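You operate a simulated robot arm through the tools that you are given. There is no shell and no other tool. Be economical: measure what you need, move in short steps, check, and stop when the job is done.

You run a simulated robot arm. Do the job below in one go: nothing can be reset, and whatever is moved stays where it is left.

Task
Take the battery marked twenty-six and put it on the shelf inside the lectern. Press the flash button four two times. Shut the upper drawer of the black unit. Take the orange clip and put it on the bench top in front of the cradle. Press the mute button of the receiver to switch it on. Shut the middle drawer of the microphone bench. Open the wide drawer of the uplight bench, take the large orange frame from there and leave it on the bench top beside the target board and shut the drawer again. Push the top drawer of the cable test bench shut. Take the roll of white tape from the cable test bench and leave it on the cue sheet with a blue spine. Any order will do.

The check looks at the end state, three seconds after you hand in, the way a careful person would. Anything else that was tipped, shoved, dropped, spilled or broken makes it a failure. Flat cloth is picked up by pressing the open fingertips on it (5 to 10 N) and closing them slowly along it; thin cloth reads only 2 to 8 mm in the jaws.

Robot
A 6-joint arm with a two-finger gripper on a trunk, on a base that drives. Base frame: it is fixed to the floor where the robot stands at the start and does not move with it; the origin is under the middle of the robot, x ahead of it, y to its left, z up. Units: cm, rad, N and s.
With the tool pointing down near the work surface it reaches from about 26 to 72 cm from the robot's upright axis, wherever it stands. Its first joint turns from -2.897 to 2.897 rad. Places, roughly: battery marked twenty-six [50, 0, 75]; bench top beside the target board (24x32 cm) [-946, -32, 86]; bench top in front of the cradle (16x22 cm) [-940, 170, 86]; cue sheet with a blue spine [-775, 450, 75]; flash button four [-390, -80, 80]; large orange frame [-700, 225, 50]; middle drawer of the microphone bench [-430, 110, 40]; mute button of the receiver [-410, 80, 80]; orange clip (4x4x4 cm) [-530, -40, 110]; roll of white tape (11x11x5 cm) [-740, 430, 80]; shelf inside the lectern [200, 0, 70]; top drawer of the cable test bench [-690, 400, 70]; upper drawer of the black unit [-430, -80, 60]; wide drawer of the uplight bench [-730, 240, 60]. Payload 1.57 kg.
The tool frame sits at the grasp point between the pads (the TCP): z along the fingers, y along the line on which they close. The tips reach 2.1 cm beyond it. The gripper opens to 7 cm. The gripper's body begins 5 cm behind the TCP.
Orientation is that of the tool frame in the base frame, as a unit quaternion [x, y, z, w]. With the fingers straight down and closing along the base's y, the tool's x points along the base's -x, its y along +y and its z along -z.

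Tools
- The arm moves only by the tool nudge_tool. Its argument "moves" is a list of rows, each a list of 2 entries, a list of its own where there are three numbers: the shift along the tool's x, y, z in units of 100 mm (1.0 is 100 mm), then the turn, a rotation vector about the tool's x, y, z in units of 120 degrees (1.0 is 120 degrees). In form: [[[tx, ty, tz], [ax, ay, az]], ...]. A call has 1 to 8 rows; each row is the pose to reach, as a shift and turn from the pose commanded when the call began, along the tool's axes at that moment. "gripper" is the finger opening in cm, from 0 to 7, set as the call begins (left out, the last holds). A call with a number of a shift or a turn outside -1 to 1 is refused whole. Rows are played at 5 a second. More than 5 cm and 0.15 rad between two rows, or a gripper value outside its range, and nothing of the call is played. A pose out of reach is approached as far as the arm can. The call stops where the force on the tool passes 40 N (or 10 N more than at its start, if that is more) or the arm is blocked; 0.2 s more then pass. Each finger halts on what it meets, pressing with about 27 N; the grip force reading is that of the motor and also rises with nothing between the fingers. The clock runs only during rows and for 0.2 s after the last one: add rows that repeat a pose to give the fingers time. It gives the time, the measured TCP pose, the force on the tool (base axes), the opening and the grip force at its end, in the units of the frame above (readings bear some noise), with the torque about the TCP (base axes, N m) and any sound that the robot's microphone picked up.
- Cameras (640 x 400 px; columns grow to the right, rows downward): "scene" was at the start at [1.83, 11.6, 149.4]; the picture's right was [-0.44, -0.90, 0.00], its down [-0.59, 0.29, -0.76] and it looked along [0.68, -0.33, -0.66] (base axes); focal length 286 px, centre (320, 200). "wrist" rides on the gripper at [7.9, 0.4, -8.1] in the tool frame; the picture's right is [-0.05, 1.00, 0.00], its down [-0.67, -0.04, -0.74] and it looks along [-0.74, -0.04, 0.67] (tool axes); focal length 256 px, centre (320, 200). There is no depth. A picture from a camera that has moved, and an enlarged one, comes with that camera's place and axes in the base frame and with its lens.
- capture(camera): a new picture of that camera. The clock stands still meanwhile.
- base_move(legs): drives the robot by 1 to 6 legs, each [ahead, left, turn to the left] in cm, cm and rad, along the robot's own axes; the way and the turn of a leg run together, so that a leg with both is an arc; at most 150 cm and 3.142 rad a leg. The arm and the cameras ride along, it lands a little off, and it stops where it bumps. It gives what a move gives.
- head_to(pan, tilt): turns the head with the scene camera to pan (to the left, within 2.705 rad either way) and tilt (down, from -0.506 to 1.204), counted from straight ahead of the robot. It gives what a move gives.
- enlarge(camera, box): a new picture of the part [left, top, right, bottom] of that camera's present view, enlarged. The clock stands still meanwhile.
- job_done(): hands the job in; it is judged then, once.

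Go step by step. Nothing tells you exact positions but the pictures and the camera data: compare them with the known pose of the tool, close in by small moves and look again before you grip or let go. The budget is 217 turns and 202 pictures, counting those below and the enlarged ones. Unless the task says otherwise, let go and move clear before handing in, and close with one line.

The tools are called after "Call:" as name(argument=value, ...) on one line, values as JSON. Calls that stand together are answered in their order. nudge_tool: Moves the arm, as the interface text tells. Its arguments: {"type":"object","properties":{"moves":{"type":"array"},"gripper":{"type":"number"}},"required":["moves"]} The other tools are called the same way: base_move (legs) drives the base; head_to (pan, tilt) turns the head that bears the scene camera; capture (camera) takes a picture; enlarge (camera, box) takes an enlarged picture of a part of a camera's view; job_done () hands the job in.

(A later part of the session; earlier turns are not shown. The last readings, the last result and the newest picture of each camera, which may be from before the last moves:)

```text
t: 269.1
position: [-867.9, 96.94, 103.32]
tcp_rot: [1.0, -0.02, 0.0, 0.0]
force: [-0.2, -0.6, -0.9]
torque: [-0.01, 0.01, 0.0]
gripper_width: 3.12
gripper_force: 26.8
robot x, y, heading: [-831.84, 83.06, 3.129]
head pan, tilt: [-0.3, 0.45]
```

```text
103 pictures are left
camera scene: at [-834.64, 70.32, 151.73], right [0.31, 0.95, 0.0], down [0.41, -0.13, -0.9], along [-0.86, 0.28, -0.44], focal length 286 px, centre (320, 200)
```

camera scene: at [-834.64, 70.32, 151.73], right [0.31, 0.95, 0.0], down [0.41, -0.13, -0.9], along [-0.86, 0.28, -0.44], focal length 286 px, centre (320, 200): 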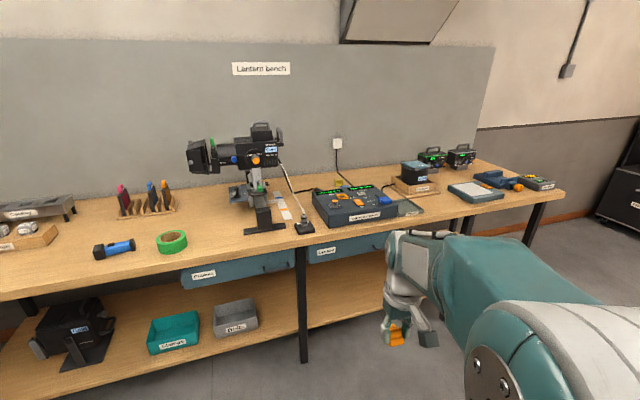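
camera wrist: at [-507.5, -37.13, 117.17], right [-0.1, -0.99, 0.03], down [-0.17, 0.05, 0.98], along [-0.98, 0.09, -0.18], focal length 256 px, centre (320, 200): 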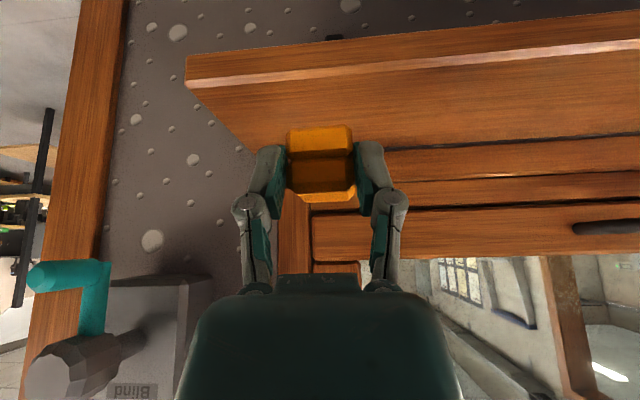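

I'll enlarge the cradle area.

Call:
enlarge(camera="scene", box=[300, 140, 540, 290])

Call:
enlarge(camera="scene", box=[0, 140, 240, 290])

```text
2.67 times, centred on (420, 215) of scene
camera zoom: at [-834.64, 70.32, 151.73], right [0.31, 0.95, 0.0], down [0.41, -0.13, -0.9], along [-0.86, 0.28, -0.44], focal length 763 px, centre (53, 160)
```

zoom: 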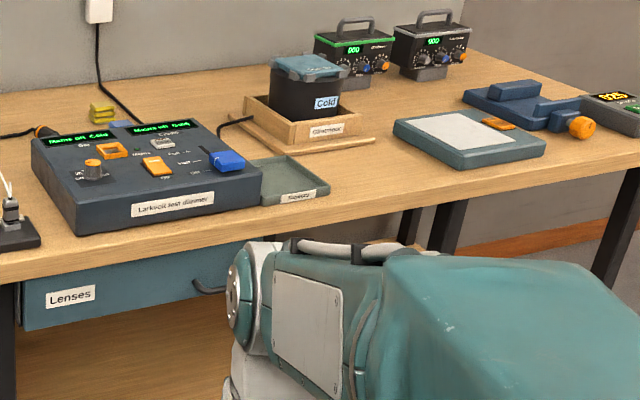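

```text
2.67 times, centred on (120, 215) of scene
camera zoom: at [-834.64, 70.32, 151.73], right [0.31, 0.95, 0.0], down [0.41, -0.13, -0.9], along [-0.86, 0.28, -0.44], focal length 763 px, centre (853, 160)
```

zoom: 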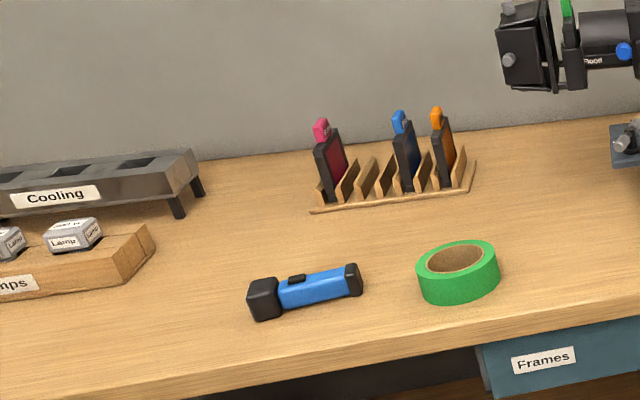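

The free spot right/front of the wooden cradle is near (−940, 168). I'll drive there.

Call:
base_move(legs=[[10, 0, 0.013], [0, -72, 0], [36, 0, 0]])

Call:
head_to(pan=0.0, tilt=0.75)

Call:
capture(camera="scene")

Call:
capture(camera="wrist")

```text
t: 275.7
position: [-916.02, 164.67, 103.24]
tcp_rot: [1.0, 0.003, 0.001, 0.0]
force: [0.9, -1.1, -1.1]
torque: [0.0, 0.01, -0.03]
gripper_width: 3.11
gripper_force: 27.2
robot x, y, heading: [-879.22, 152.43, -3.108]
head pan, tilt: [-0.3, 0.45]
```

```text
t: 276.5
position: [-915.92, 164.57, 103.32]
tcp_rot: [1.0, 0.002, 0.001, 0.0]
force: [-0.1, -0.5, -0.4]
torque: [0.03, -0.03, -0.01]
gripper_width: 3.13
gripper_force: 26.6
robot x, y, heading: [-879.1, 152.51, -3.114]
head pan, tilt: [0.0, 0.75]
```

```text
100 pictures are left
camera scene: at [-880.96, 136.73, 149.09], right [-0.03, 1.0, 0.0], down [0.68, 0.02, -0.73], along [-0.73, -0.02, -0.68], focal length 286 px, centre (320, 200)
```

scene: 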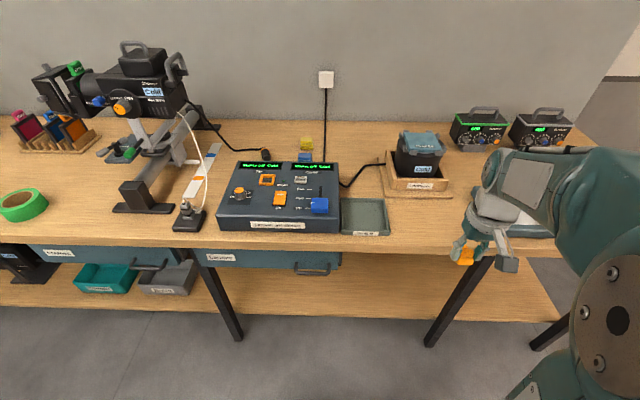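

```text
99 pictures are left
camera wrist: at [-907.92, 164.19, 111.3], right [-0.05, -1.0, 0.0], down [-0.67, 0.03, 0.74], along [-0.74, 0.03, -0.67], focal length 256 px, centre (320, 200)
```

wrist: 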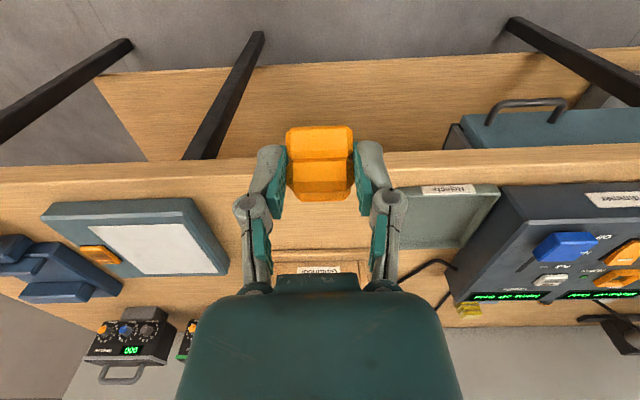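

The free area in front of the cradle is y≈156–184, x≈−950…−922. I'll tilt the tool as at pick-up and go to (−939, 169).

Call:
nudge_tool(moves=[[[-0.2, -0.1, 0], [0, -0.055, 0]], [[-0.4, -0.2, 0], [0, -0.11, 0]], [[-0.6, -0.3, 0], [0, -0.165, 0]], [[-0.8, -0.4, 0], [0, -0.22, 0]], [[-1.0, -0.44, 0], [0, -0.268, 0]]])

Call:
nudge_tool(moves=[[[-0.2, 0, 0.3], [0, 0, 0]], [[-0.3, 0, 0.65], [0, 0, 0]], [[-0.37, 0, 1.0], [0, 0, 0]]])

Call:
capture(camera="wrist")

Call:
capture(camera="scene")

```text
t: 277.7
position: [-926.05, 169.03, 103.1]
tcp_rot: [0.961, 0.002, -0.276, 0.002]
force: [-0.6, -0.4, -0.5]
torque: [-0.02, -0.03, -0.01]
gripper_width: 3.13
gripper_force: 26.8
robot x, y, heading: [-879.28, 152.22, -3.11]
head pan, tilt: [0.0, 0.75]
```

```text
t: 278.5
position: [-934.66, 169.1, 96.57]
tcp_rot: [0.961, 0.002, -0.276, 0.002]
force: [-0.5, -0.2, -0.3]
torque: [-0.03, -0.04, 0.0]
gripper_width: 3.14
gripper_force: 27.3
robot x, y, heading: [-879.28, 152.18, -3.109]
head pan, tilt: [0.0, 0.75]
```

```text
98 pictures are left
camera wrist: at [-923.56, 168.62, 99.16], right [-0.04, -1.0, 0.03], down [-0.17, 0.04, 0.98], along [-0.98, 0.03, -0.17], focal length 256 px, centre (320, 200)
```

wrist: 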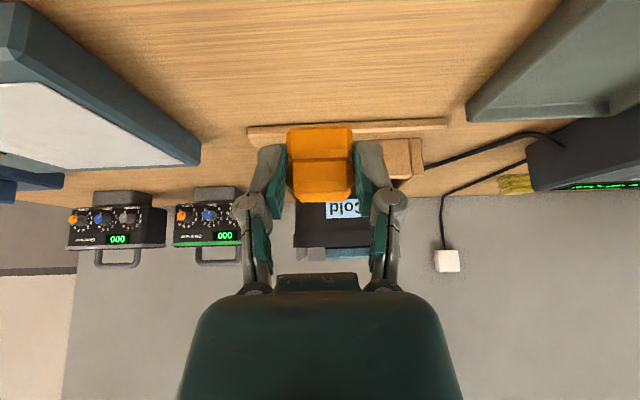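

```text
97 pictures are left
camera scene: at [-881.03, 136.81, 149.09], right [-0.03, 1.0, 0.0], down [0.68, 0.02, -0.73], along [-0.73, -0.02, -0.68], focal length 286 px, centre (320, 200)
```

scene: 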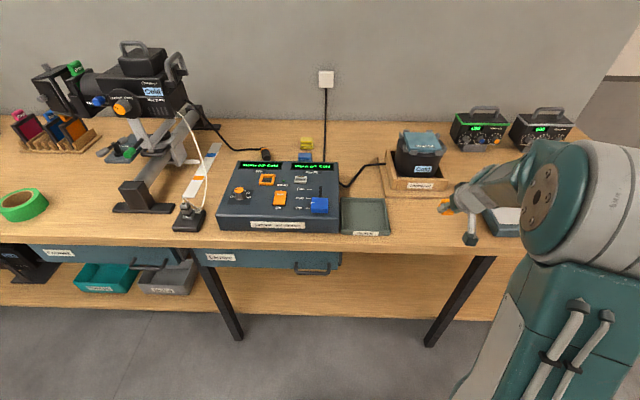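

Lower straight down toward the bench.

Call:
nudge_tool(moves=[[[0.05, 0, 0.3], [0, 0, 0]], [[0.15, 0, 0.5], [0, 0, 0]], [[0.21, 0, 0.61], [0, 0, 0]]])

Call:
nudge_tool(moves=[[[0.027, 0, 0.042], [0, 0, 0]], [[0.053, 0, 0.085], [0, 0, 0]]])

Call:
capture(camera="wrist")

```text
t: 279.3
position: [-936.07, 168.98, 90.3]
tcp_rot: [0.961, 0.001, -0.277, 0.001]
force: [0.0, -0.1, -0.4]
torque: [0.0, 0.0, -0.03]
gripper_width: 3.14
gripper_force: 26.6
robot x, y, heading: [-878.92, 151.89, -3.11]
head pan, tilt: [0.0, 0.75]
```

```text
t: 279.9
position: [-935.93, 168.83, 89.48]
tcp_rot: [0.961, 0.002, -0.276, 0.002]
force: [0.7, 0.8, 0.0]
torque: [-0.01, 0.01, 0.0]
gripper_width: 3.14
gripper_force: 26.8
robot x, y, heading: [-879.14, 152.39, -3.108]
head pan, tilt: [0.0, 0.75]
```

```text
96 pictures are left
camera wrist: at [-924.82, 168.48, 91.93], right [-0.04, -1.0, 0.03], down [-0.17, 0.04, 0.98], along [-0.98, 0.03, -0.17], focal length 256 px, centre (320, 200)
```

wrist: 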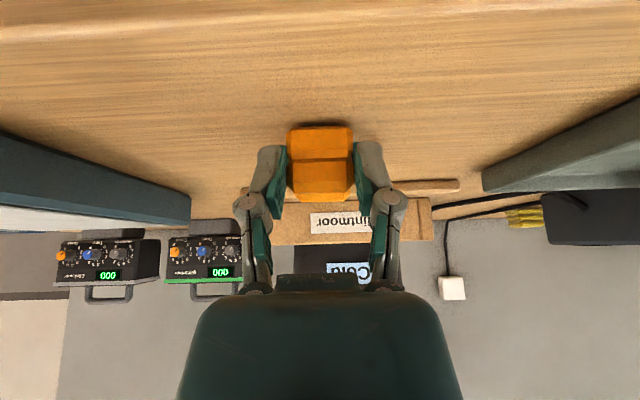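

Close to the surface; continue in small steps.

Call:
nudge_tool(moves=[[[0.02, 0, 0.034], [0, 0, 0]], [[0.04, 0, 0.068], [0, 0, 0]]])

Call:
nudge_tool(moves=[[[0.02, 0, 0.034], [0, 0, 0]], [[0.04, 0, 0.068], [0, 0, 0]]])

```text
t: 280.5
position: [-935.94, 168.8, 88.94]
tcp_rot: [0.961, 0.002, -0.278, -0.001]
force: [3.1, 0.9, 17.5]
torque: [0.2, -0.03, -0.05]
gripper_width: 3.13
gripper_force: 26.9
robot x, y, heading: [-878.85, 152.33, -3.109]
head pan, tilt: [0.0, 0.75]
```

```text
t: 281.1
position: [-935.93, 168.93, 88.16]
tcp_rot: [0.96, 0.003, -0.279, 0.001]
force: [-4.9, -0.3, 31.6]
torque: [0.03, 0.41, 0.03]
gripper_width: 3.17
gripper_force: 27.2
robot x, y, heading: [-879.35, 152.52, -3.107]
head pan, tilt: [0.0, 0.75]
```

Contact. Ease up slightly, open, and check.

Call:
nudge_tool(moves=[[[-0.02, 0, -0.034], [0, 0, 0]], [[-0.03, 0, -0.05], [0, 0, 0]]])

Call:
nudge_tool(moves=[[[0, 0, 0], [0, 0, 0]], [[0, 0, 0], [0, 0, 0]], [[0, 0, 0], [0, 0, 0]]], gripper=5.5)

Call:
nudge_tool(moves=[[[0, 0, -0.3], [0, 0, 0]], [[0, 0, -0.7], [0, 0, 0]], [[0, 0, -1.0], [0, 0, 0]]])

Call:
capture(camera="wrist")

Call:
enlarge(camera="scene", box=[360, 140, 520, 240])

```text
t: 281.7
position: [-935.58, 168.87, 88.19]
tcp_rot: [0.962, 0.002, -0.273, 0.004]
force: [0.2, -0.8, -0.4]
torque: [0.01, 0.0, 0.0]
gripper_width: 3.09
gripper_force: 27.5
robot x, y, heading: [-878.79, 152.23, -3.107]
head pan, tilt: [0.0, 0.75]
```

```text
t: 282.5
position: [-935.71, 169.02, 88.41]
tcp_rot: [0.961, 0.002, -0.276, 0.002]
force: [-0.4, 0.0, -0.5]
torque: [0.02, -0.01, 0.01]
gripper_width: 5.49
gripper_force: 0.1
robot x, y, heading: [-879.08, 152.41, -3.114]
head pan, tilt: [0.0, 0.75]
```

```text
t: 283.3
position: [-930.34, 168.88, 96.63]
tcp_rot: [0.961, 0.003, -0.276, 0.003]
force: [0.0, 0.3, -0.4]
torque: [0.01, -0.01, -0.01]
gripper_width: 5.52
gripper_force: 0.1
robot x, y, heading: [-879.02, 152.76, -3.115]
head pan, tilt: [0.0, 0.75]
```

```text
95 pictures are left
camera wrist: at [-919.18, 168.43, 99.27], right [-0.04, -1.0, 0.03], down [-0.17, 0.04, 0.98], along [-0.98, 0.03, -0.17], focal length 256 px, centre (320, 200)
```

wrist: 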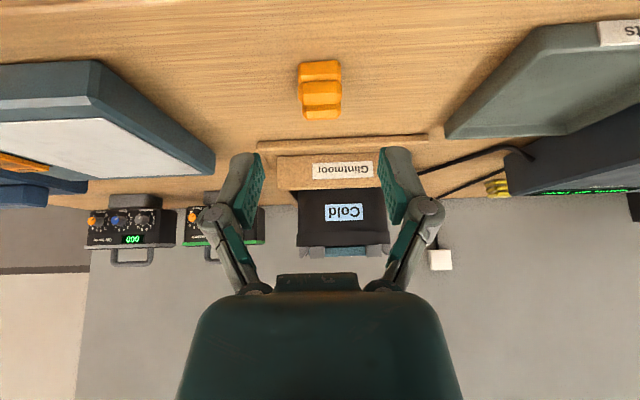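

```text
4.00 times, centred on (440, 190) of scene
camera zoom: at [-881.0, 136.74, 149.08], right [-0.03, 1.0, 0.0], down [0.68, 0.02, -0.73], along [-0.73, -0.02, -0.68], focal length 1145 px, centre (-160, 240)
```

zoom: 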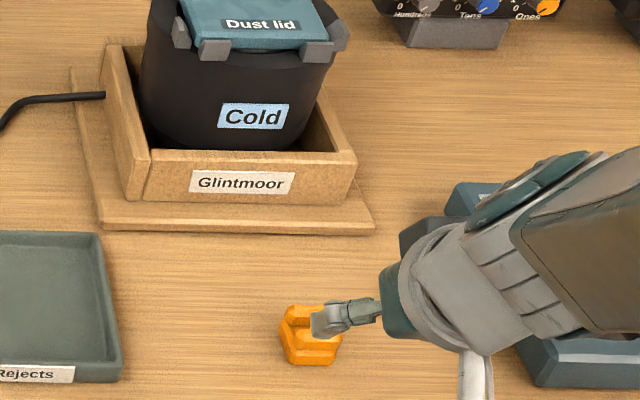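

Clip is placed. Next the uplight bench: fold the arm, then drive to face its front (+y).

Call:
nudge_tool(moves=[[[0.2, 0, -0.1], [0, 0.055, 0]], [[0.4, 0, -0.2], [0, 0.11, 0]], [[0.6, 0, -0.3], [0, 0.165, 0]], [[0.8, 0, -0.4], [0, 0.22, 0]], [[1.0, 0, -0.4], [0, 0.268, 0]]])

Call:
base_move(legs=[[-40, 0, -0.03], [0, 30, 0], [0, 0, -1.571], [0, 75, 0]])

Call:
head_to(pan=0.0, tilt=0.6)

Call:
capture(camera="scene")

```text
t: 284.5
position: [-920.13, 169.24, 95.07]
tcp_rot: [1.0, 0.003, 0.002, 0.001]
force: [-0.7, -0.8, -0.1]
torque: [0.02, 0.0, -0.01]
gripper_width: 5.52
gripper_force: 0.1
robot x, y, heading: [-878.96, 152.07, -3.105]
head pan, tilt: [0.0, 0.75]
```

```text
t: 296.2
position: [-891.54, 166.08, 95.15]
tcp_rot: [-0.69, 0.724, 0.003, -0.004]
force: [-2.3, 5.2, -1.0]
torque: [-0.36, -0.18, 0.01]
gripper_width: 5.48
gripper_force: 0.0
robot x, y, heading: [-910.9, 126.02, 1.554]
head pan, tilt: [0.0, 0.75]
```

```text
t: 296.9
position: [-893.38, 166.25, 95.58]
tcp_rot: [-0.691, 0.723, -0.005, 0.006]
force: [-0.7, -0.3, 0.1]
torque: [-0.01, 0.02, 0.01]
gripper_width: 5.51
gripper_force: 0.1
robot x, y, heading: [-910.75, 126.17, 1.552]
head pan, tilt: [0.0, 0.6]
```

```text
93 pictures are left
camera scene: at [-923.54, 129.78, 150.79], right [1.0, -0.02, -0.02], down [-0.02, -0.57, -0.82], along [0.01, 0.82, -0.57], focal length 286 px, centre (320, 200)
```

scene: 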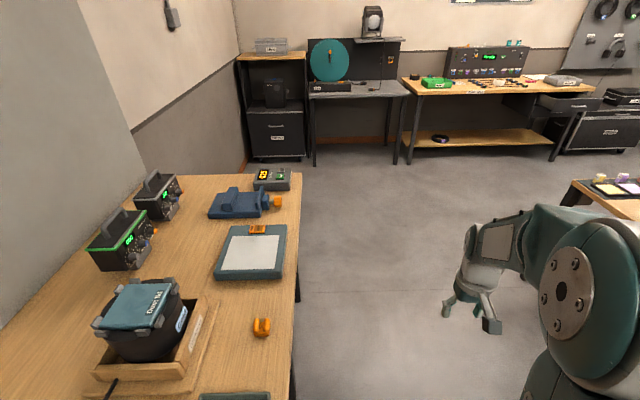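

I drove the wrong way (left is −x here) and ended beside the lantern bench. I'll move straight back right and then inspect that bench.

Call:
base_move(legs=[[0, -70, 0]])

Call:
head_to(pan=1.57, tilt=0.55)

Call:
capture(camera="scene")

```text
t: 300.8
position: [-824.18, 164.44, 95.53]
tcp_rot: [-0.691, 0.723, -0.006, 0.007]
force: [0.2, -0.7, -0.3]
torque: [0.0, -0.02, 0.02]
gripper_width: 5.51
gripper_force: 0.1
robot x, y, heading: [-841.6, 124.97, 1.548]
head pan, tilt: [0.0, 0.6]
```

```text
t: 302.4
position: [-824.15, 164.43, 95.51]
tcp_rot: [-0.69, 0.723, -0.006, 0.007]
force: [-0.3, -0.1, 0.4]
torque: [-0.03, 0.01, 0.0]
gripper_width: 5.5
gripper_force: 0.1
robot x, y, heading: [-841.28, 124.48, 1.547]
head pan, tilt: [1.571, 0.55]
```

```text
92 pictures are left
camera scene: at [-865.72, 119.26, 150.83], right [0.02, 1.0, 0.0], down [0.52, -0.01, -0.85], along [-0.85, 0.02, -0.52], focal length 286 px, centre (320, 200)
```

scene: 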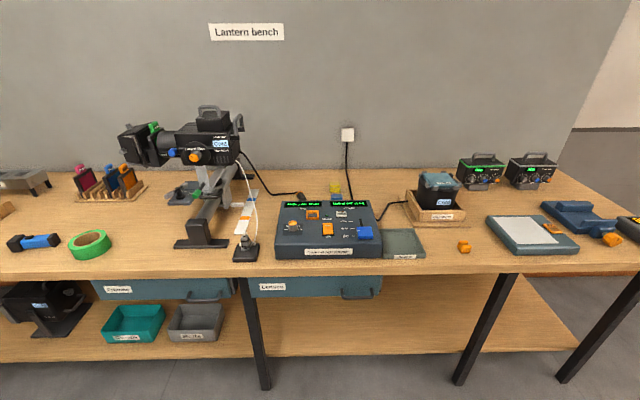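

The lantern bench is undisturbed. Now shift right to the uplight bench.

Call:
base_move(legs=[[0, -100, 0.02]])

Call:
head_to(pan=0.1, tilt=0.6)

Call:
capture(camera="scene")

```text
t: 307.6
position: [-723.74, 162.81, 95.42]
tcp_rot: [-0.692, 0.722, -0.006, 0.007]
force: [0.4, 0.1, -0.5]
torque: [0.0, -0.01, 0.01]
gripper_width: 5.5
gripper_force: 0.1
robot x, y, heading: [-740.18, 122.65, 1.556]
head pan, tilt: [1.571, 0.55]
```

```text
t: 309.2
position: [-723.68, 162.78, 95.42]
tcp_rot: [-0.693, 0.721, -0.006, 0.007]
force: [0.1, -0.1, 0.7]
torque: [0.0, 0.01, 0.01]
gripper_width: 5.51
gripper_force: 0.0
robot x, y, heading: [-740.59, 122.7, 1.558]
head pan, tilt: [0.099, 0.6]
```

```text
91 pictures are left
camera scene: at [-756.72, 125.91, 150.37], right [1.0, 0.09, 0.0], down [0.05, -0.56, -0.82], along [-0.07, 0.82, -0.57], focal length 286 px, centre (320, 200)
```

scene: 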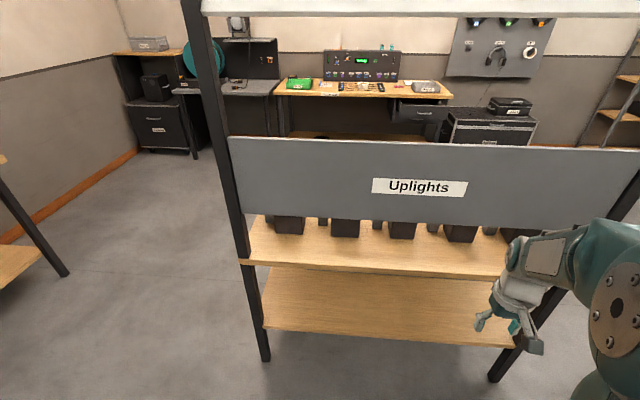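

This is the back of the uplight bench; the drawer must be on the far side. I'll go around its left end.

Call:
base_move(legs=[[0, 115, 0.013], [150, 0, 0], [60, 0, 0]])

Call:
head_to(pan=-1.4, tilt=0.5)

Call:
capture(camera="scene")

```text
t: 325.0
position: [-849.05, 368.16, 95.54]
tcp_rot: [0.71, -0.704, 0.006, -0.007]
force: [0.2, -0.1, 0.6]
torque: [-0.04, -0.01, 0.01]
gripper_width: 5.51
gripper_force: 0.1
robot x, y, heading: [-864.23, 327.26, 1.6]
head pan, tilt: [0.099, 0.6]
```

```text
t: 326.6
position: [-849.11, 368.23, 95.44]
tcp_rot: [0.71, -0.705, 0.006, -0.008]
force: [0.1, 0.2, -0.1]
torque: [0.0, 0.01, 0.02]
gripper_width: 5.5
gripper_force: 0.3
robot x, y, heading: [-863.88, 327.55, 1.605]
head pan, tilt: [-1.4, 0.499]
```

```text
90 pictures are left
camera scene: at [-870.23, 322.87, 151.29], right [0.2, -0.98, 0.0], down [-0.47, -0.1, -0.88], along [0.86, 0.18, -0.48], focal length 286 px, centre (320, 200)
```

scene: 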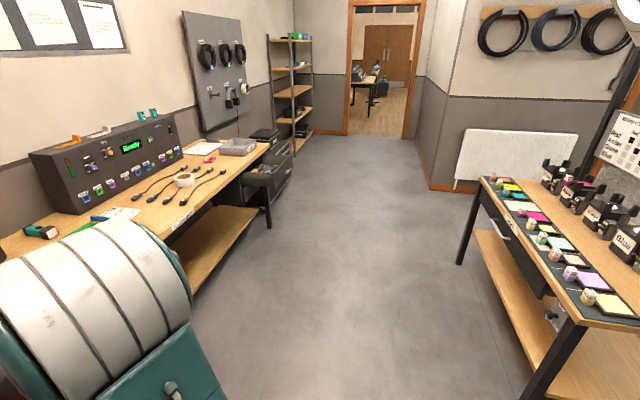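

The front with the closed wide drawer (handle near x −734, y 258, z 68) is on this side; front at y≈254. I'll turn to face −y and shift along to the handle.

Call:
base_move(legs=[[0, 0, -1.6], [0, 0, -1.576], [0, 125, 0]])

Call:
head_to(pan=0.0, tilt=0.75)

Call:
capture(camera="scene")

Call:
capture(camera="wrist")

```text
t: 340.3
position: [-755.7, 294.61, 95.59]
tcp_rot: [0.69, 0.724, -0.007, -0.005]
force: [0.1, 0.0, 0.2]
torque: [-0.01, -0.01, 0.02]
gripper_width: 5.49
gripper_force: 0.1
robot x, y, heading: [-741.83, 336.14, -1.496]
head pan, tilt: [-1.4, 0.499]
```

```text
t: 341.9
position: [-755.52, 294.61, 95.28]
tcp_rot: [0.69, 0.724, -0.007, -0.005]
force: [0.1, 0.2, 0.6]
torque: [0.03, -0.01, 0.01]
gripper_width: 5.52
gripper_force: 0.0
robot x, y, heading: [-741.96, 335.77, -1.497]
head pan, tilt: [0.0, 0.75]
```

```text
89 pictures are left
camera scene: at [-726.52, 334.55, 149.09], right [-1.0, -0.07, 0.0], down [-0.05, 0.68, -0.73], along [0.05, -0.73, -0.68], focal length 286 px, centre (320, 200)
```

scene: 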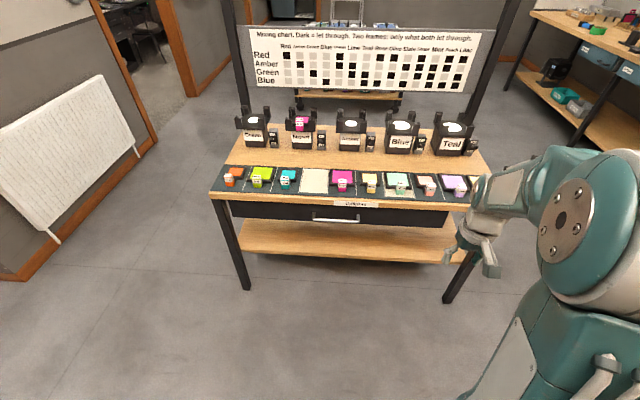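

```text
88 pictures are left
camera wrist: at [-755.26, 302.51, 103.43], right [1.0, -0.01, -0.02], down [0.01, -0.67, 0.75], along [-0.02, -0.75, -0.67], focal length 256 px, centre (320, 200)
```

wrist: 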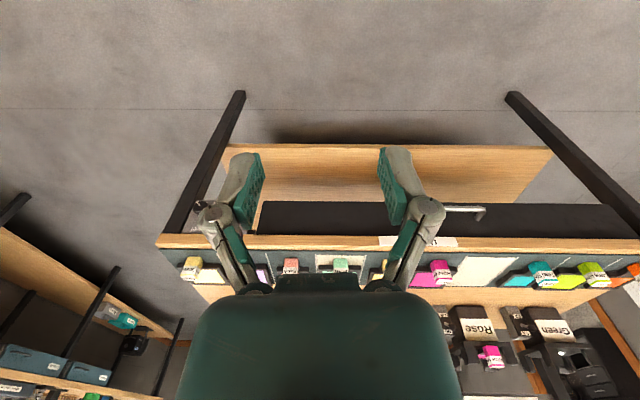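

Enlarge the handle.

Call:
enlarge(camera="scene", box=[280, 180, 408, 260])

Call:
enlarge(camera="wrist", box=[380, 170, 540, 270])

```text
5.00 times, centred on (344, 220) of scene
camera zoom: at [-726.52, 334.55, 149.09], right [-1.0, -0.07, 0.0], down [-0.05, 0.68, -0.73], along [0.05, -0.73, -0.68], focal length 1431 px, centre (200, 100)
```

zoom: 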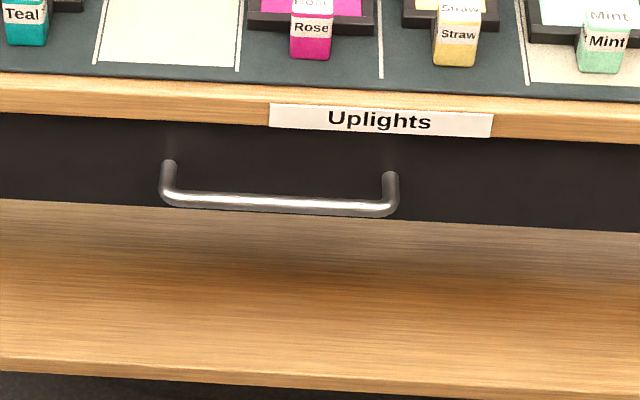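

```text
4.00 times, centred on (460, 220) of wrist
camera zoom: at [-755.26, 302.51, 103.43], right [1.0, -0.01, -0.02], down [0.01, -0.67, 0.75], along [-0.02, -0.75, -0.67], focal length 1024 px, centre (-240, 120)
```

zoom: 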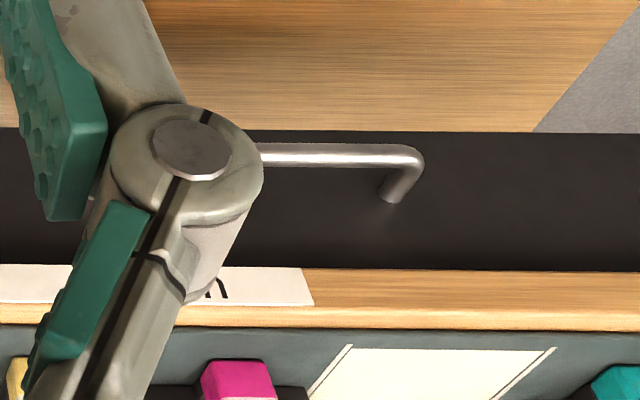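

The bar is at y≈256, z≈65, x −737…−718, with a ~3.8 cm gap to the panel (y≈251.6). I'll hook it with closed fingers tilted ~20°. First position the base.

Call:
base_move(legs=[[0, 0, -0.075], [0, 22, 0], [22, 0, 0]])

Call:
nudge_tool(moves=[[[0, 0.2, 0.15], [0, -0.055, 0]], [[0, 0.4, 0.3], [0, -0.11, 0]], [[0, 0.5, 0.45], [0, -0.167, 0]]], gripper=0)

```text
t: 345.3
position: [-736.57, 273.84, 95.56]
tcp_rot: [0.715, 0.699, -0.007, -0.005]
force: [-1.0, 0.0, -0.4]
torque: [0.03, -0.02, -0.01]
gripper_width: 5.51
gripper_force: 0.0
robot x, y, heading: [-720.31, 314.21, -1.567]
head pan, tilt: [0.0, 0.75]
```

```text
t: 346.1
position: [-731.71, 274.04, 90.76]
tcp_rot: [0.703, 0.689, -0.132, 0.117]
force: [0.5, 1.1, 0.9]
torque: [-0.02, 0.01, 0.02]
gripper_width: 0.0
gripper_force: 26.7
robot x, y, heading: [-720.41, 314.1, -1.569]
head pan, tilt: [0.0, 0.75]
```

Call:
nudge_tool(moves=[[[-0.2, 0.15, 0.35], [0, 0, 0]], [[-0.5, 0.3, 0.6], [0, 0, 0]], [[-0.8, 0.4, 0.8], [0, 0, 0]]])

Call:
capture(camera="wrist")

Call:
capture(camera="scene")

```text
t: 346.9
position: [-728.03, 263.47, 86.12]
tcp_rot: [0.703, 0.689, -0.132, 0.116]
force: [0.3, 0.2, -0.9]
torque: [0.0, 0.02, 0.01]
gripper_width: 0.01
gripper_force: 26.6
robot x, y, heading: [-719.99, 313.87, -1.564]
head pan, tilt: [0.0, 0.75]
```

```text
85 pictures are left
camera wrist: at [-727.14, 273.6, 90.86], right [1.0, -0.07, 0.0], down [-0.03, -0.37, 0.93], along [-0.07, -0.93, -0.37], focal length 256 px, centre (320, 200)
```

wrist: 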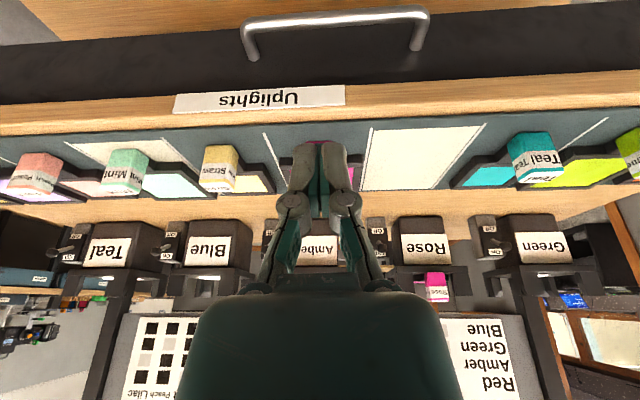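

```text
84 pictures are left
camera scene: at [-704.71, 311.57, 149.08], right [-1.0, 0.0, 0.0], down [0.0, 0.68, -0.73], along [0.0, -0.73, -0.68], focal length 286 px, centre (320, 200)
```

scene: 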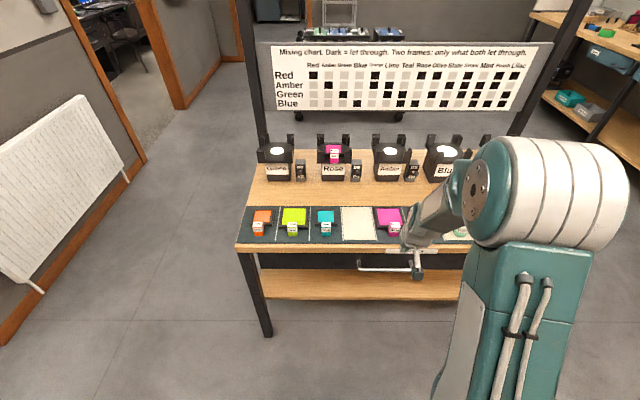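

Lower along the tool axis toward the gap behind the bar.

Call:
nudge_tool(moves=[[[-0.1, 0, 0.35], [0, 0, 0]], [[-0.2, 0, 0.7], [0, 0, 0]], [[-0.21, 0, 1.0], [0, 0, 0]]])

Call:
capture(camera="wrist")

Call:
enlarge(camera="scene", box=[330, 200, 490, 300])

```text
t: 347.7
position: [-728.39, 258.14, 77.19]
tcp_rot: [0.703, 0.689, -0.132, 0.116]
force: [0.0, 0.1, 1.2]
torque: [-0.01, -0.03, 0.01]
gripper_width: 0.0
gripper_force: 27.1
robot x, y, heading: [-720.35, 313.9, -1.569]
head pan, tilt: [0.0, 0.75]
```

```text
83 pictures are left
camera wrist: at [-727.5, 268.28, 82.03], right [1.0, -0.07, 0.0], down [-0.03, -0.37, 0.93], along [-0.07, -0.93, -0.37], focal length 256 px, centre (320, 200)
```

wrist: 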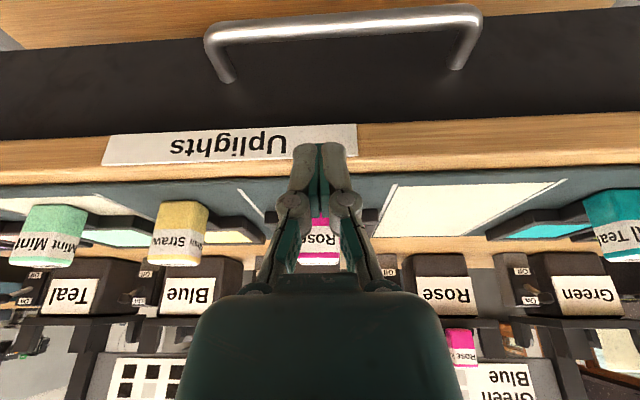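

```text
4.00 times, centred on (410, 250) of scene
camera zoom: at [-704.77, 311.54, 149.08], right [-1.0, 0.0, 0.0], down [0.0, 0.68, -0.73], along [0.0, -0.73, -0.68], focal length 1145 px, centre (-40, 0)
```

zoom: 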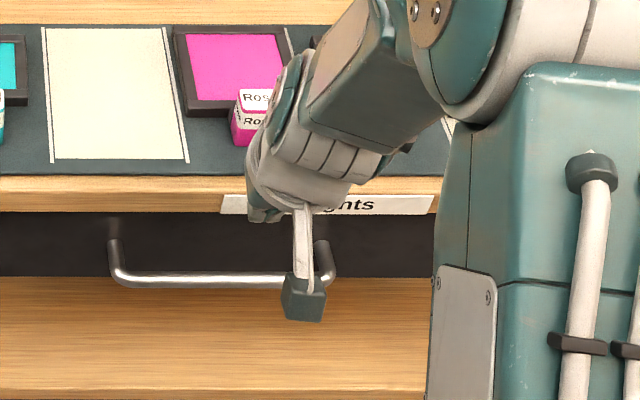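

Bar refined to y≈256.4, z≈64.3; panel y≈252.4. Insert the fingers behind the bar.

Call:
nudge_tool(moves=[[[0.1, 0, 0.3], [0, 0, 0]], [[0.1, 0, 0.65], [0, 0, 0]], [[0.1, 0, 0.9], [0, 0, 0]]])

Call:
capture(camera="wrist")

```text
t: 348.5
position: [-728.53, 255.81, 68.55]
tcp_rot: [0.703, 0.689, -0.132, 0.117]
force: [-0.6, -0.7, 0.1]
torque: [-0.06, 0.0, 0.01]
gripper_width: 0.02
gripper_force: 27.2
robot x, y, heading: [-720.43, 313.79, -1.569]
head pan, tilt: [0.0, 0.75]
```

```text
81 pictures are left
camera wrist: at [-727.61, 266.0, 73.37], right [1.0, -0.07, 0.0], down [-0.03, -0.37, 0.93], along [-0.07, -0.93, -0.37], focal length 256 px, centre (320, 200)
```

wrist: 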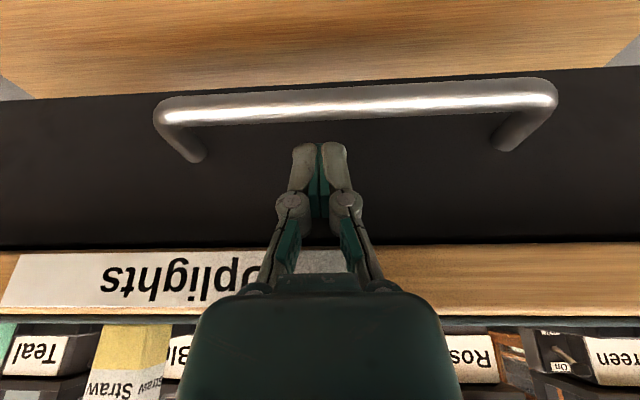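

Continue along the axis to hook behind the bar.

Call:
nudge_tool(moves=[[[-0.02, 0, 0.15], [0, 0, 0]], [[-0.02, 0, 0.3], [0, 0, 0]], [[0, 0, 0.46], [0, 0, 0]]])

Call:
capture(camera="wrist")

```text
t: 349.0
position: [-728.6, 254.98, 67.25]
tcp_rot: [0.702, 0.69, -0.13, 0.116]
force: [0.8, 13.4, 12.1]
torque: [-1.03, -0.16, 0.24]
gripper_width: 0.01
gripper_force: 27.2
robot x, y, heading: [-720.06, 314.09, -1.568]
head pan, tilt: [0.0, 0.75]
stopped in row 2: the force on the tool passed its limit at 52 N (the readings are from after the stop); the commanded pose is now the measured one
```

```text
80 pictures are left
camera wrist: at [-727.73, 265.18, 72.05], right [1.0, -0.07, 0.0], down [-0.03, -0.37, 0.93], along [-0.07, -0.93, -0.37], focal length 256 px, centre (320, 200)
```

wrist: 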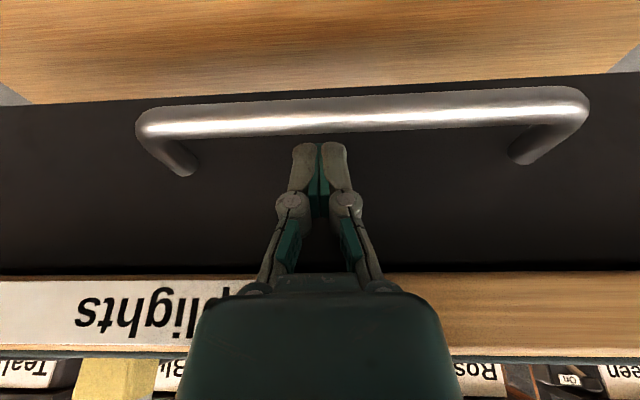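

The hand bulge hit the bench edge (stopped). I'll back off and use more tilt (35°) so the hand clears the top.

Call:
nudge_tool(moves=[[[0.05, 0, -0.15], [0, 0, 0]], [[0.15, 0, -0.35], [0, -0.03, 0]], [[0.22, 0, -0.4], [0, -0.08, 0]], [[0.2, 0, -0.3], [0, -0.125, 0]], [[0.187, 0, -0.245], [0, -0.125, 0]]])

Call:
capture(camera="wrist")

```text
t: 350.2
position: [-728.05, 256.98, 69.14]
tcp_rot: [0.653, 0.696, -0.209, 0.212]
force: [-3.3, -0.8, 0.6]
torque: [0.05, -0.22, 0.1]
gripper_width: 0.0
gripper_force: 27.4
out of reach, approached as far as the arm can: row 2, 3, 4, 5
robot x, y, heading: [-720.36, 313.99, -1.567]
head pan, tilt: [0.0, 0.75]
```

```text
79 pictures are left
camera wrist: at [-728.2, 268.04, 71.21], right [1.0, 0.01, 0.02], down [-0.01, -0.12, 0.99], along [0.02, -0.99, -0.12], focal length 256 px, centre (320, 200)
```

wrist: 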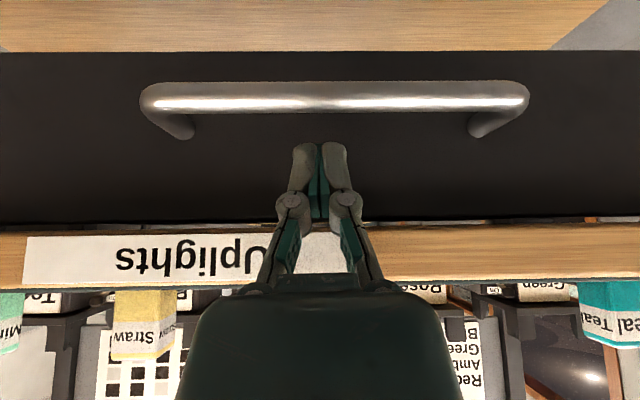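

Tilt is 35°. Insert along the tool axis now.

Call:
nudge_tool(moves=[[[0.055, 0, 0], [0, 0, 0]], [[0.055, 0, 0.16], [0, 0, 0]], [[0.055, 0, 0.32], [0, 0, 0]], [[0.055, 0, 0.48], [0, 0, 0]]])

Call:
capture(camera="wrist")

```text
t: 351.1
position: [-729.13, 254.85, 65.79]
tcp_rot: [0.682, 0.669, -0.211, 0.205]
force: [0.5, 2.7, -0.1]
torque: [0.0, 0.0, 0.04]
gripper_width: 0.0
gripper_force: 26.9
out of reach, approached as far as the arm can: row 1, 2, 3, 4
robot x, y, heading: [-720.49, 313.89, -1.562]
head pan, tilt: [0.0, 0.75]
stopped in row 4: the force on the tool passed its limit at 48 N (the readings are from after the stop); the commanded pose is now the measured one
```

```text
78 pictures are left
camera wrist: at [-728.37, 265.91, 67.84], right [1.0, -0.06, 0.03], down [-0.04, -0.13, 0.99], along [-0.06, -0.99, -0.13], focal length 256 px, centre (320, 200)
```

wrist: 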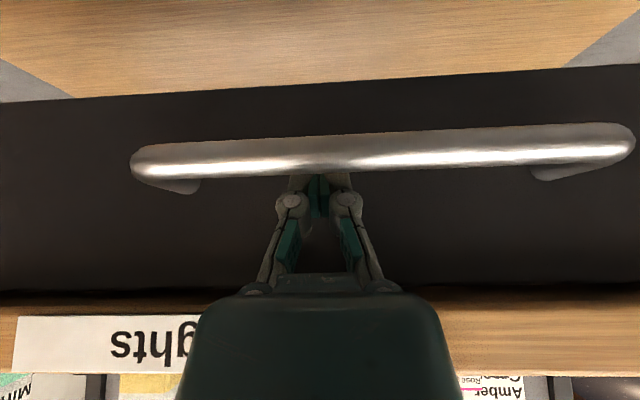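

The fingertips are behind the bar. Pull gently with the base and check.

Call:
base_move(legs=[[-6, 0, 0]])

Call:
capture(camera="wrist")

```text
t: 352.1
position: [-729.05, 260.88, 65.74]
tcp_rot: [0.681, 0.669, -0.212, 0.206]
force: [0.3, -0.5, 0.0]
torque: [-0.02, -0.03, 0.02]
gripper_width: 0.0
gripper_force: 26.9
robot x, y, heading: [-720.14, 320.14, -1.564]
head pan, tilt: [0.0, 0.75]
```

```text
77 pictures are left
camera wrist: at [-728.39, 271.92, 67.86], right [1.0, -0.06, 0.03], down [-0.04, -0.13, 0.99], along [-0.06, -0.99, -0.13], focal length 256 px, centre (320, 200)
```

wrist: 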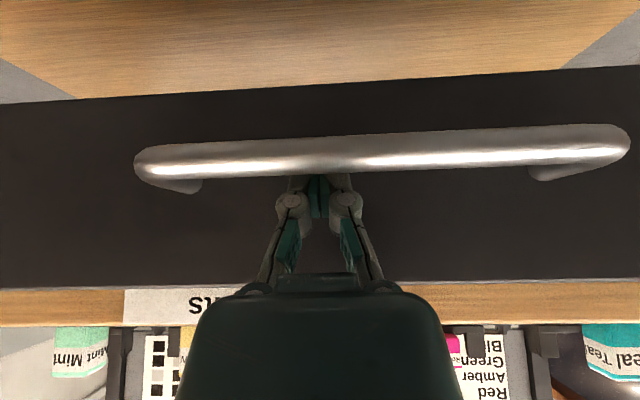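

The drawer is coming. Pull 24 cm more.

Call:
base_move(legs=[[-24, 0, 0]])

Call:
capture(camera="scene")

```text
t: 353.9
position: [-729.42, 285.35, 65.82]
tcp_rot: [0.684, 0.667, -0.213, 0.206]
force: [0.0, -0.3, -0.7]
torque: [0.0, -0.01, 0.0]
gripper_width: 0.02
gripper_force: 27.1
robot x, y, heading: [-719.84, 344.53, -1.571]
head pan, tilt: [0.0, 0.75]
```

```text
76 pictures are left
camera scene: at [-704.8, 341.94, 149.08], right [-1.0, 0.0, 0.0], down [0.0, 0.68, -0.73], along [0.0, -0.73, -0.68], focal length 286 px, centre (320, 200)
```

scene: 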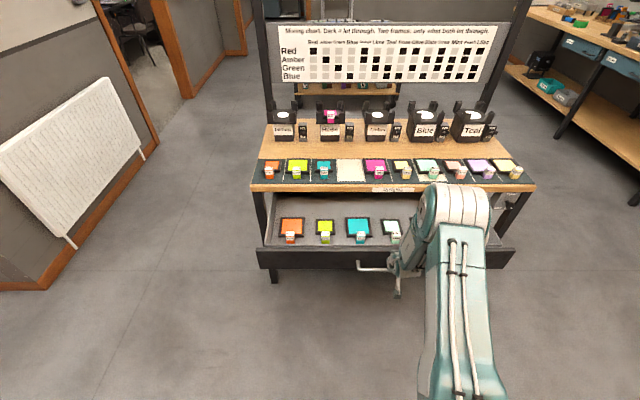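

The drawer is open and the large orange frame is at its left. Unhook and look closely.

Call:
nudge_tool(moves=[[[0, 0, -0.3], [0, 0, 0]], [[0, 0, -0.6], [0, 0, 0]], [[0, 0, -1.0], [0, 0, 0]]])

Call:
enlarge(camera="scene", box=[250, 180, 410, 280])

```text
t: 354.7
position: [-729.18, 291.19, 73.93]
tcp_rot: [0.684, 0.667, -0.212, 0.206]
force: [0.1, 0.3, -0.2]
torque: [0.01, 0.0, 0.0]
gripper_width: 0.0
gripper_force: 26.9
robot x, y, heading: [-720.31, 344.79, -1.568]
head pan, tilt: [0.0, 0.75]
```

```text
4.00 times, centred on (330, 230) of scene
camera zoom: at [-704.8, 341.97, 149.08], right [-1.0, 0.0, 0.0], down [0.0, 0.68, -0.73], along [0.0, -0.73, -0.68], focal length 1145 px, centre (280, 80)
```

zoom: 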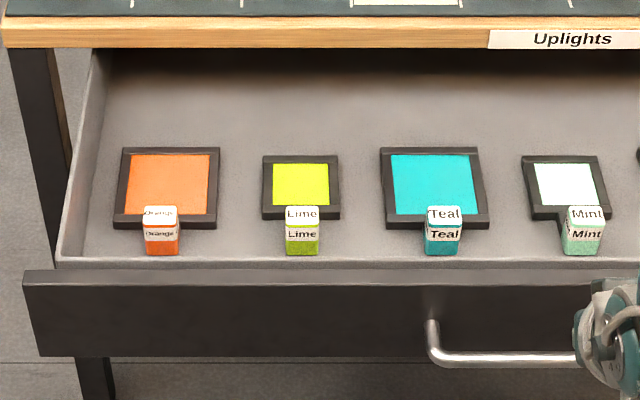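

The orange frame's tag block stands at about (−693, 270.6), top z≈65. I'll raise, untilt (slightly leaning the other way for camera clearance), and move the base across.

Call:
nudge_tool(moves=[[[-0.1, 0, -0.2], [0, 0.06, 0]], [[-0.2, 0, -0.4], [0, 0.12, 0]], [[-0.3, 0, -0.6], [0, 0.18, 0]], [[-0.4, 0, -0.7], [0, 0.24, 0]], [[-0.5, 0, -0.8], [0, 0.3, 0]], [[-0.6, 0, -0.9], [0, 0.35, 0]]], gripper=6)

Call:
base_move(legs=[[0, 37, 0], [12, 0, 0]])

Call:
capture(camera="wrist")

Call:
capture(camera="scene")

```text
t: 356.1
position: [-729.15, 291.31, 85.02]
tcp_rot: [0.716, 0.695, 0.048, -0.047]
force: [-0.6, 0.4, 0.2]
torque: [0.0, -0.06, -0.01]
gripper_width: 6.0
gripper_force: 0.1
out of reach, approached as far as the arm can: row 2, 3
robot x, y, heading: [-719.99, 344.33, -1.575]
head pan, tilt: [0.0, 0.75]
```

```text
t: 359.3
position: [-692.3, 278.92, 84.91]
tcp_rot: [0.715, 0.696, 0.047, -0.047]
force: [-0.2, 0.7, -1.0]
torque: [-0.02, 0.02, -0.04]
gripper_width: 6.01
gripper_force: 0.1
robot x, y, heading: [-683.2, 332.46, -1.577]
head pan, tilt: [0.0, 0.75]
```

```text
74 pictures are left
camera wrist: at [-691.54, 285.69, 93.91], right [1.0, -0.08, -0.01], down [-0.06, -0.76, 0.65], along [-0.06, -0.65, -0.76], focal length 256 px, centre (320, 200)
```

wrist: 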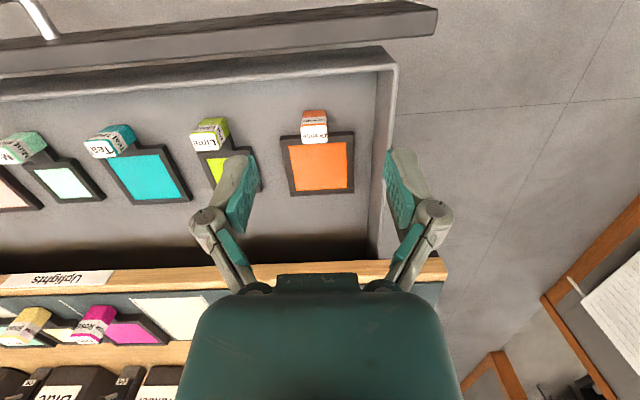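

```text
73 pictures are left
camera scene: at [-667.79, 329.65, 149.1], right [-1.0, 0.0, 0.0], down [0.0, 0.68, -0.73], along [0.0, -0.73, -0.68], focal length 286 px, centre (320, 200)
```

scene: 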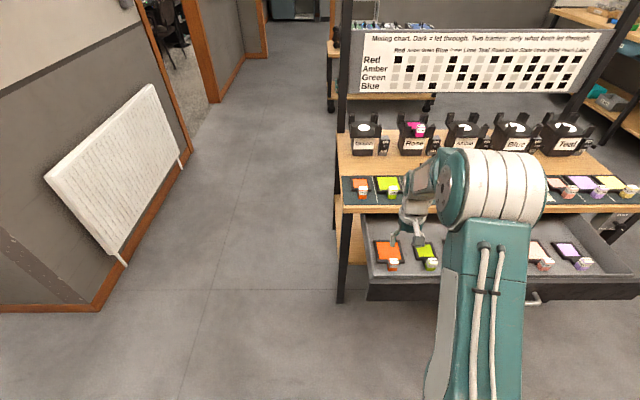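

Tag is near (−693.5, 271, top 66). Move over it and descend.

Call:
nudge_tool(moves=[[[-0.35, -0.05, 0.2], [0, 0, 0]], [[-0.7, -0.1, 0.4], [0, 0, 0]], [[-0.88, -0.12, 0.6], [0, 0, 0]], [[-0.88, -0.12, 0.75], [0, 0, 0]]], gripper=5.4)

Call:
capture(camera="wrist")

Call:
enlarge(camera="scene", box=[340, 200, 468, 280])

```text
t: 360.3
position: [-693.75, 271.31, 76.11]
tcp_rot: [0.716, 0.696, 0.045, -0.046]
force: [-0.1, 0.8, -0.1]
torque: [-0.03, 0.02, 0.0]
gripper_width: 5.41
gripper_force: 0.0
robot x, y, heading: [-683.52, 331.77, -1.575]
head pan, tilt: [0.0, 0.75]
```

```text
72 pictures are left
camera wrist: at [-692.93, 278.07, 85.11], right [1.0, -0.08, -0.01], down [-0.05, -0.76, 0.65], along [-0.06, -0.65, -0.76], focal length 256 px, centre (320, 200)
```

wrist: 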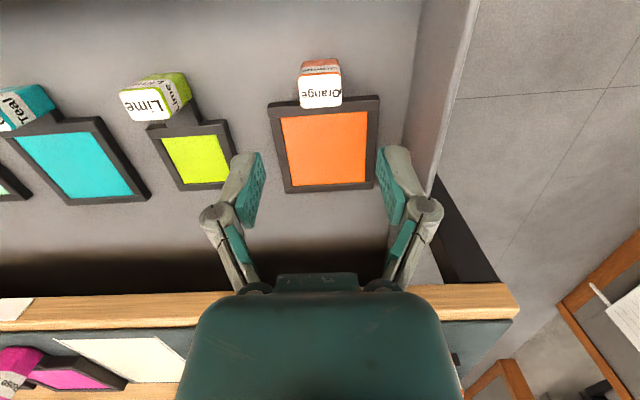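

```text
5.00 times, centred on (404, 240) of scene
camera zoom: at [-667.6, 329.6, 149.08], right [-1.0, 0.0, 0.0], down [0.0, 0.68, -0.73], along [0.0, -0.73, -0.68], focal length 1431 px, centre (-100, 0)
```

zoom: 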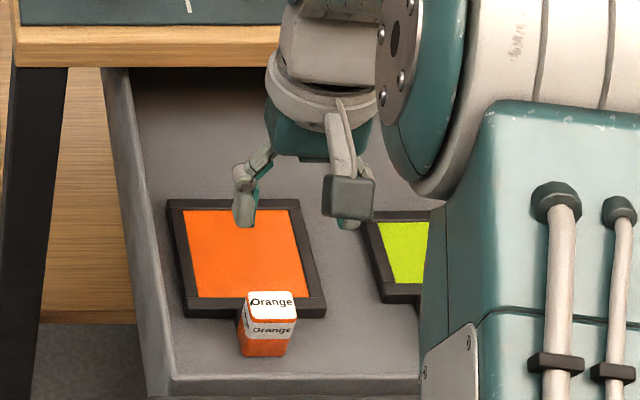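

Tag top centre (−693.4, 272, 66.7). Descend with a check.

Call:
nudge_tool(moves=[[[-0.03, 0.035, 0.35], [0, 0, 0]], [[-0.05, 0.035, 0.7], [0, 0, 0]], [[-0.06, 0.035, 0.9], [0, 0, 0]]])

Call:
capture(camera="wrist")

Call:
enlarge(camera="scene", box=[340, 200, 468, 280])

```text
t: 361.1
position: [-693.21, 271.85, 67.39]
tcp_rot: [0.716, 0.695, 0.046, -0.046]
force: [0.0, 0.0, 0.0]
torque: [0.02, -0.01, 0.0]
gripper_width: 5.41
gripper_force: 0.0
robot x, y, heading: [-683.32, 331.94, -1.582]
head pan, tilt: [0.0, 0.75]
```

```text
70 pictures are left
camera wrist: at [-692.52, 278.63, 76.38], right [1.0, -0.08, -0.01], down [-0.05, -0.76, 0.65], along [-0.06, -0.65, -0.76], focal length 256 px, centre (320, 200)
```

wrist: 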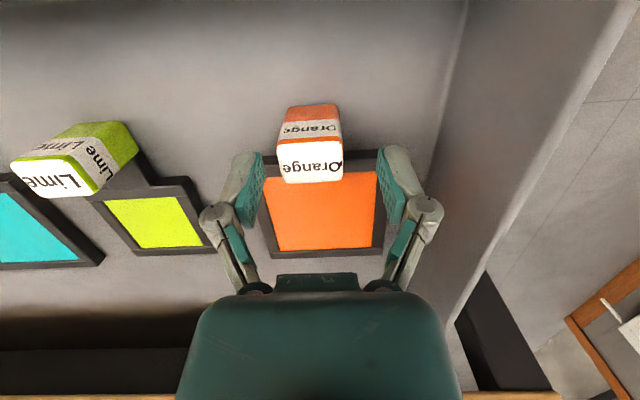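

```text
5.00 times, centred on (404, 240) of scene
camera zoom: at [-667.66, 329.6, 149.08], right [-1.0, 0.0, 0.0], down [0.0, 0.68, -0.73], along [0.0, -0.73, -0.68], focal length 1431 px, centre (-100, 0)
```

zoom: 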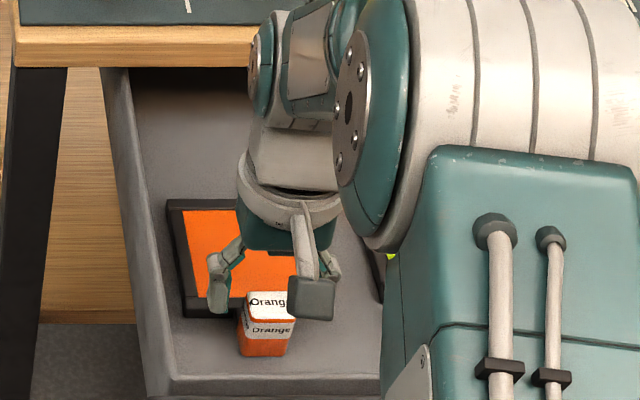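

Adjust +0.7 in y and descend 3 cm, then close.

Call:
nudge_tool(moves=[[[0.05, -0.04, 0.05], [0, 0, 0]], [[0.04, -0.04, 0.2], [0, 0, 0]], [[0.03, -0.04, 0.31], [0, 0, 0]]])

Call:
nudge_tool(moves=[[[0, 0, 0], [0, 0, 0]], [[0, 0, 0], [0, 0, 0]], [[0, 0, 0], [0, 0, 0]]], gripper=1.5)

Call:
capture(camera="wrist")

```text
t: 361.9
position: [-693.59, 272.58, 64.43]
tcp_rot: [0.715, 0.696, 0.045, -0.047]
force: [0.5, 0.1, 1.2]
torque: [0.03, 0.03, -0.02]
gripper_width: 5.39
gripper_force: 0.1
robot x, y, heading: [-683.35, 332.12, -1.574]
head pan, tilt: [0.0, 0.75]
```

```text
t: 362.7
position: [-693.57, 272.53, 64.47]
tcp_rot: [0.716, 0.695, 0.046, -0.046]
force: [-1.4, -0.5, 6.5]
torque: [-0.09, 0.03, 0.05]
gripper_width: 3.13
gripper_force: 26.8
robot x, y, heading: [-683.23, 332.26, -1.575]
head pan, tilt: [0.0, 0.75]
```

```text
68 pictures are left
camera wrist: at [-692.89, 279.31, 73.42], right [1.0, -0.08, -0.01], down [-0.05, -0.76, 0.65], along [-0.06, -0.65, -0.76], focal length 256 px, centre (320, 200)
```

wrist: 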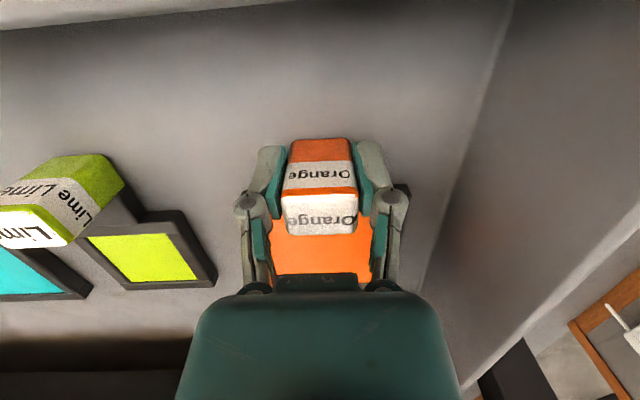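

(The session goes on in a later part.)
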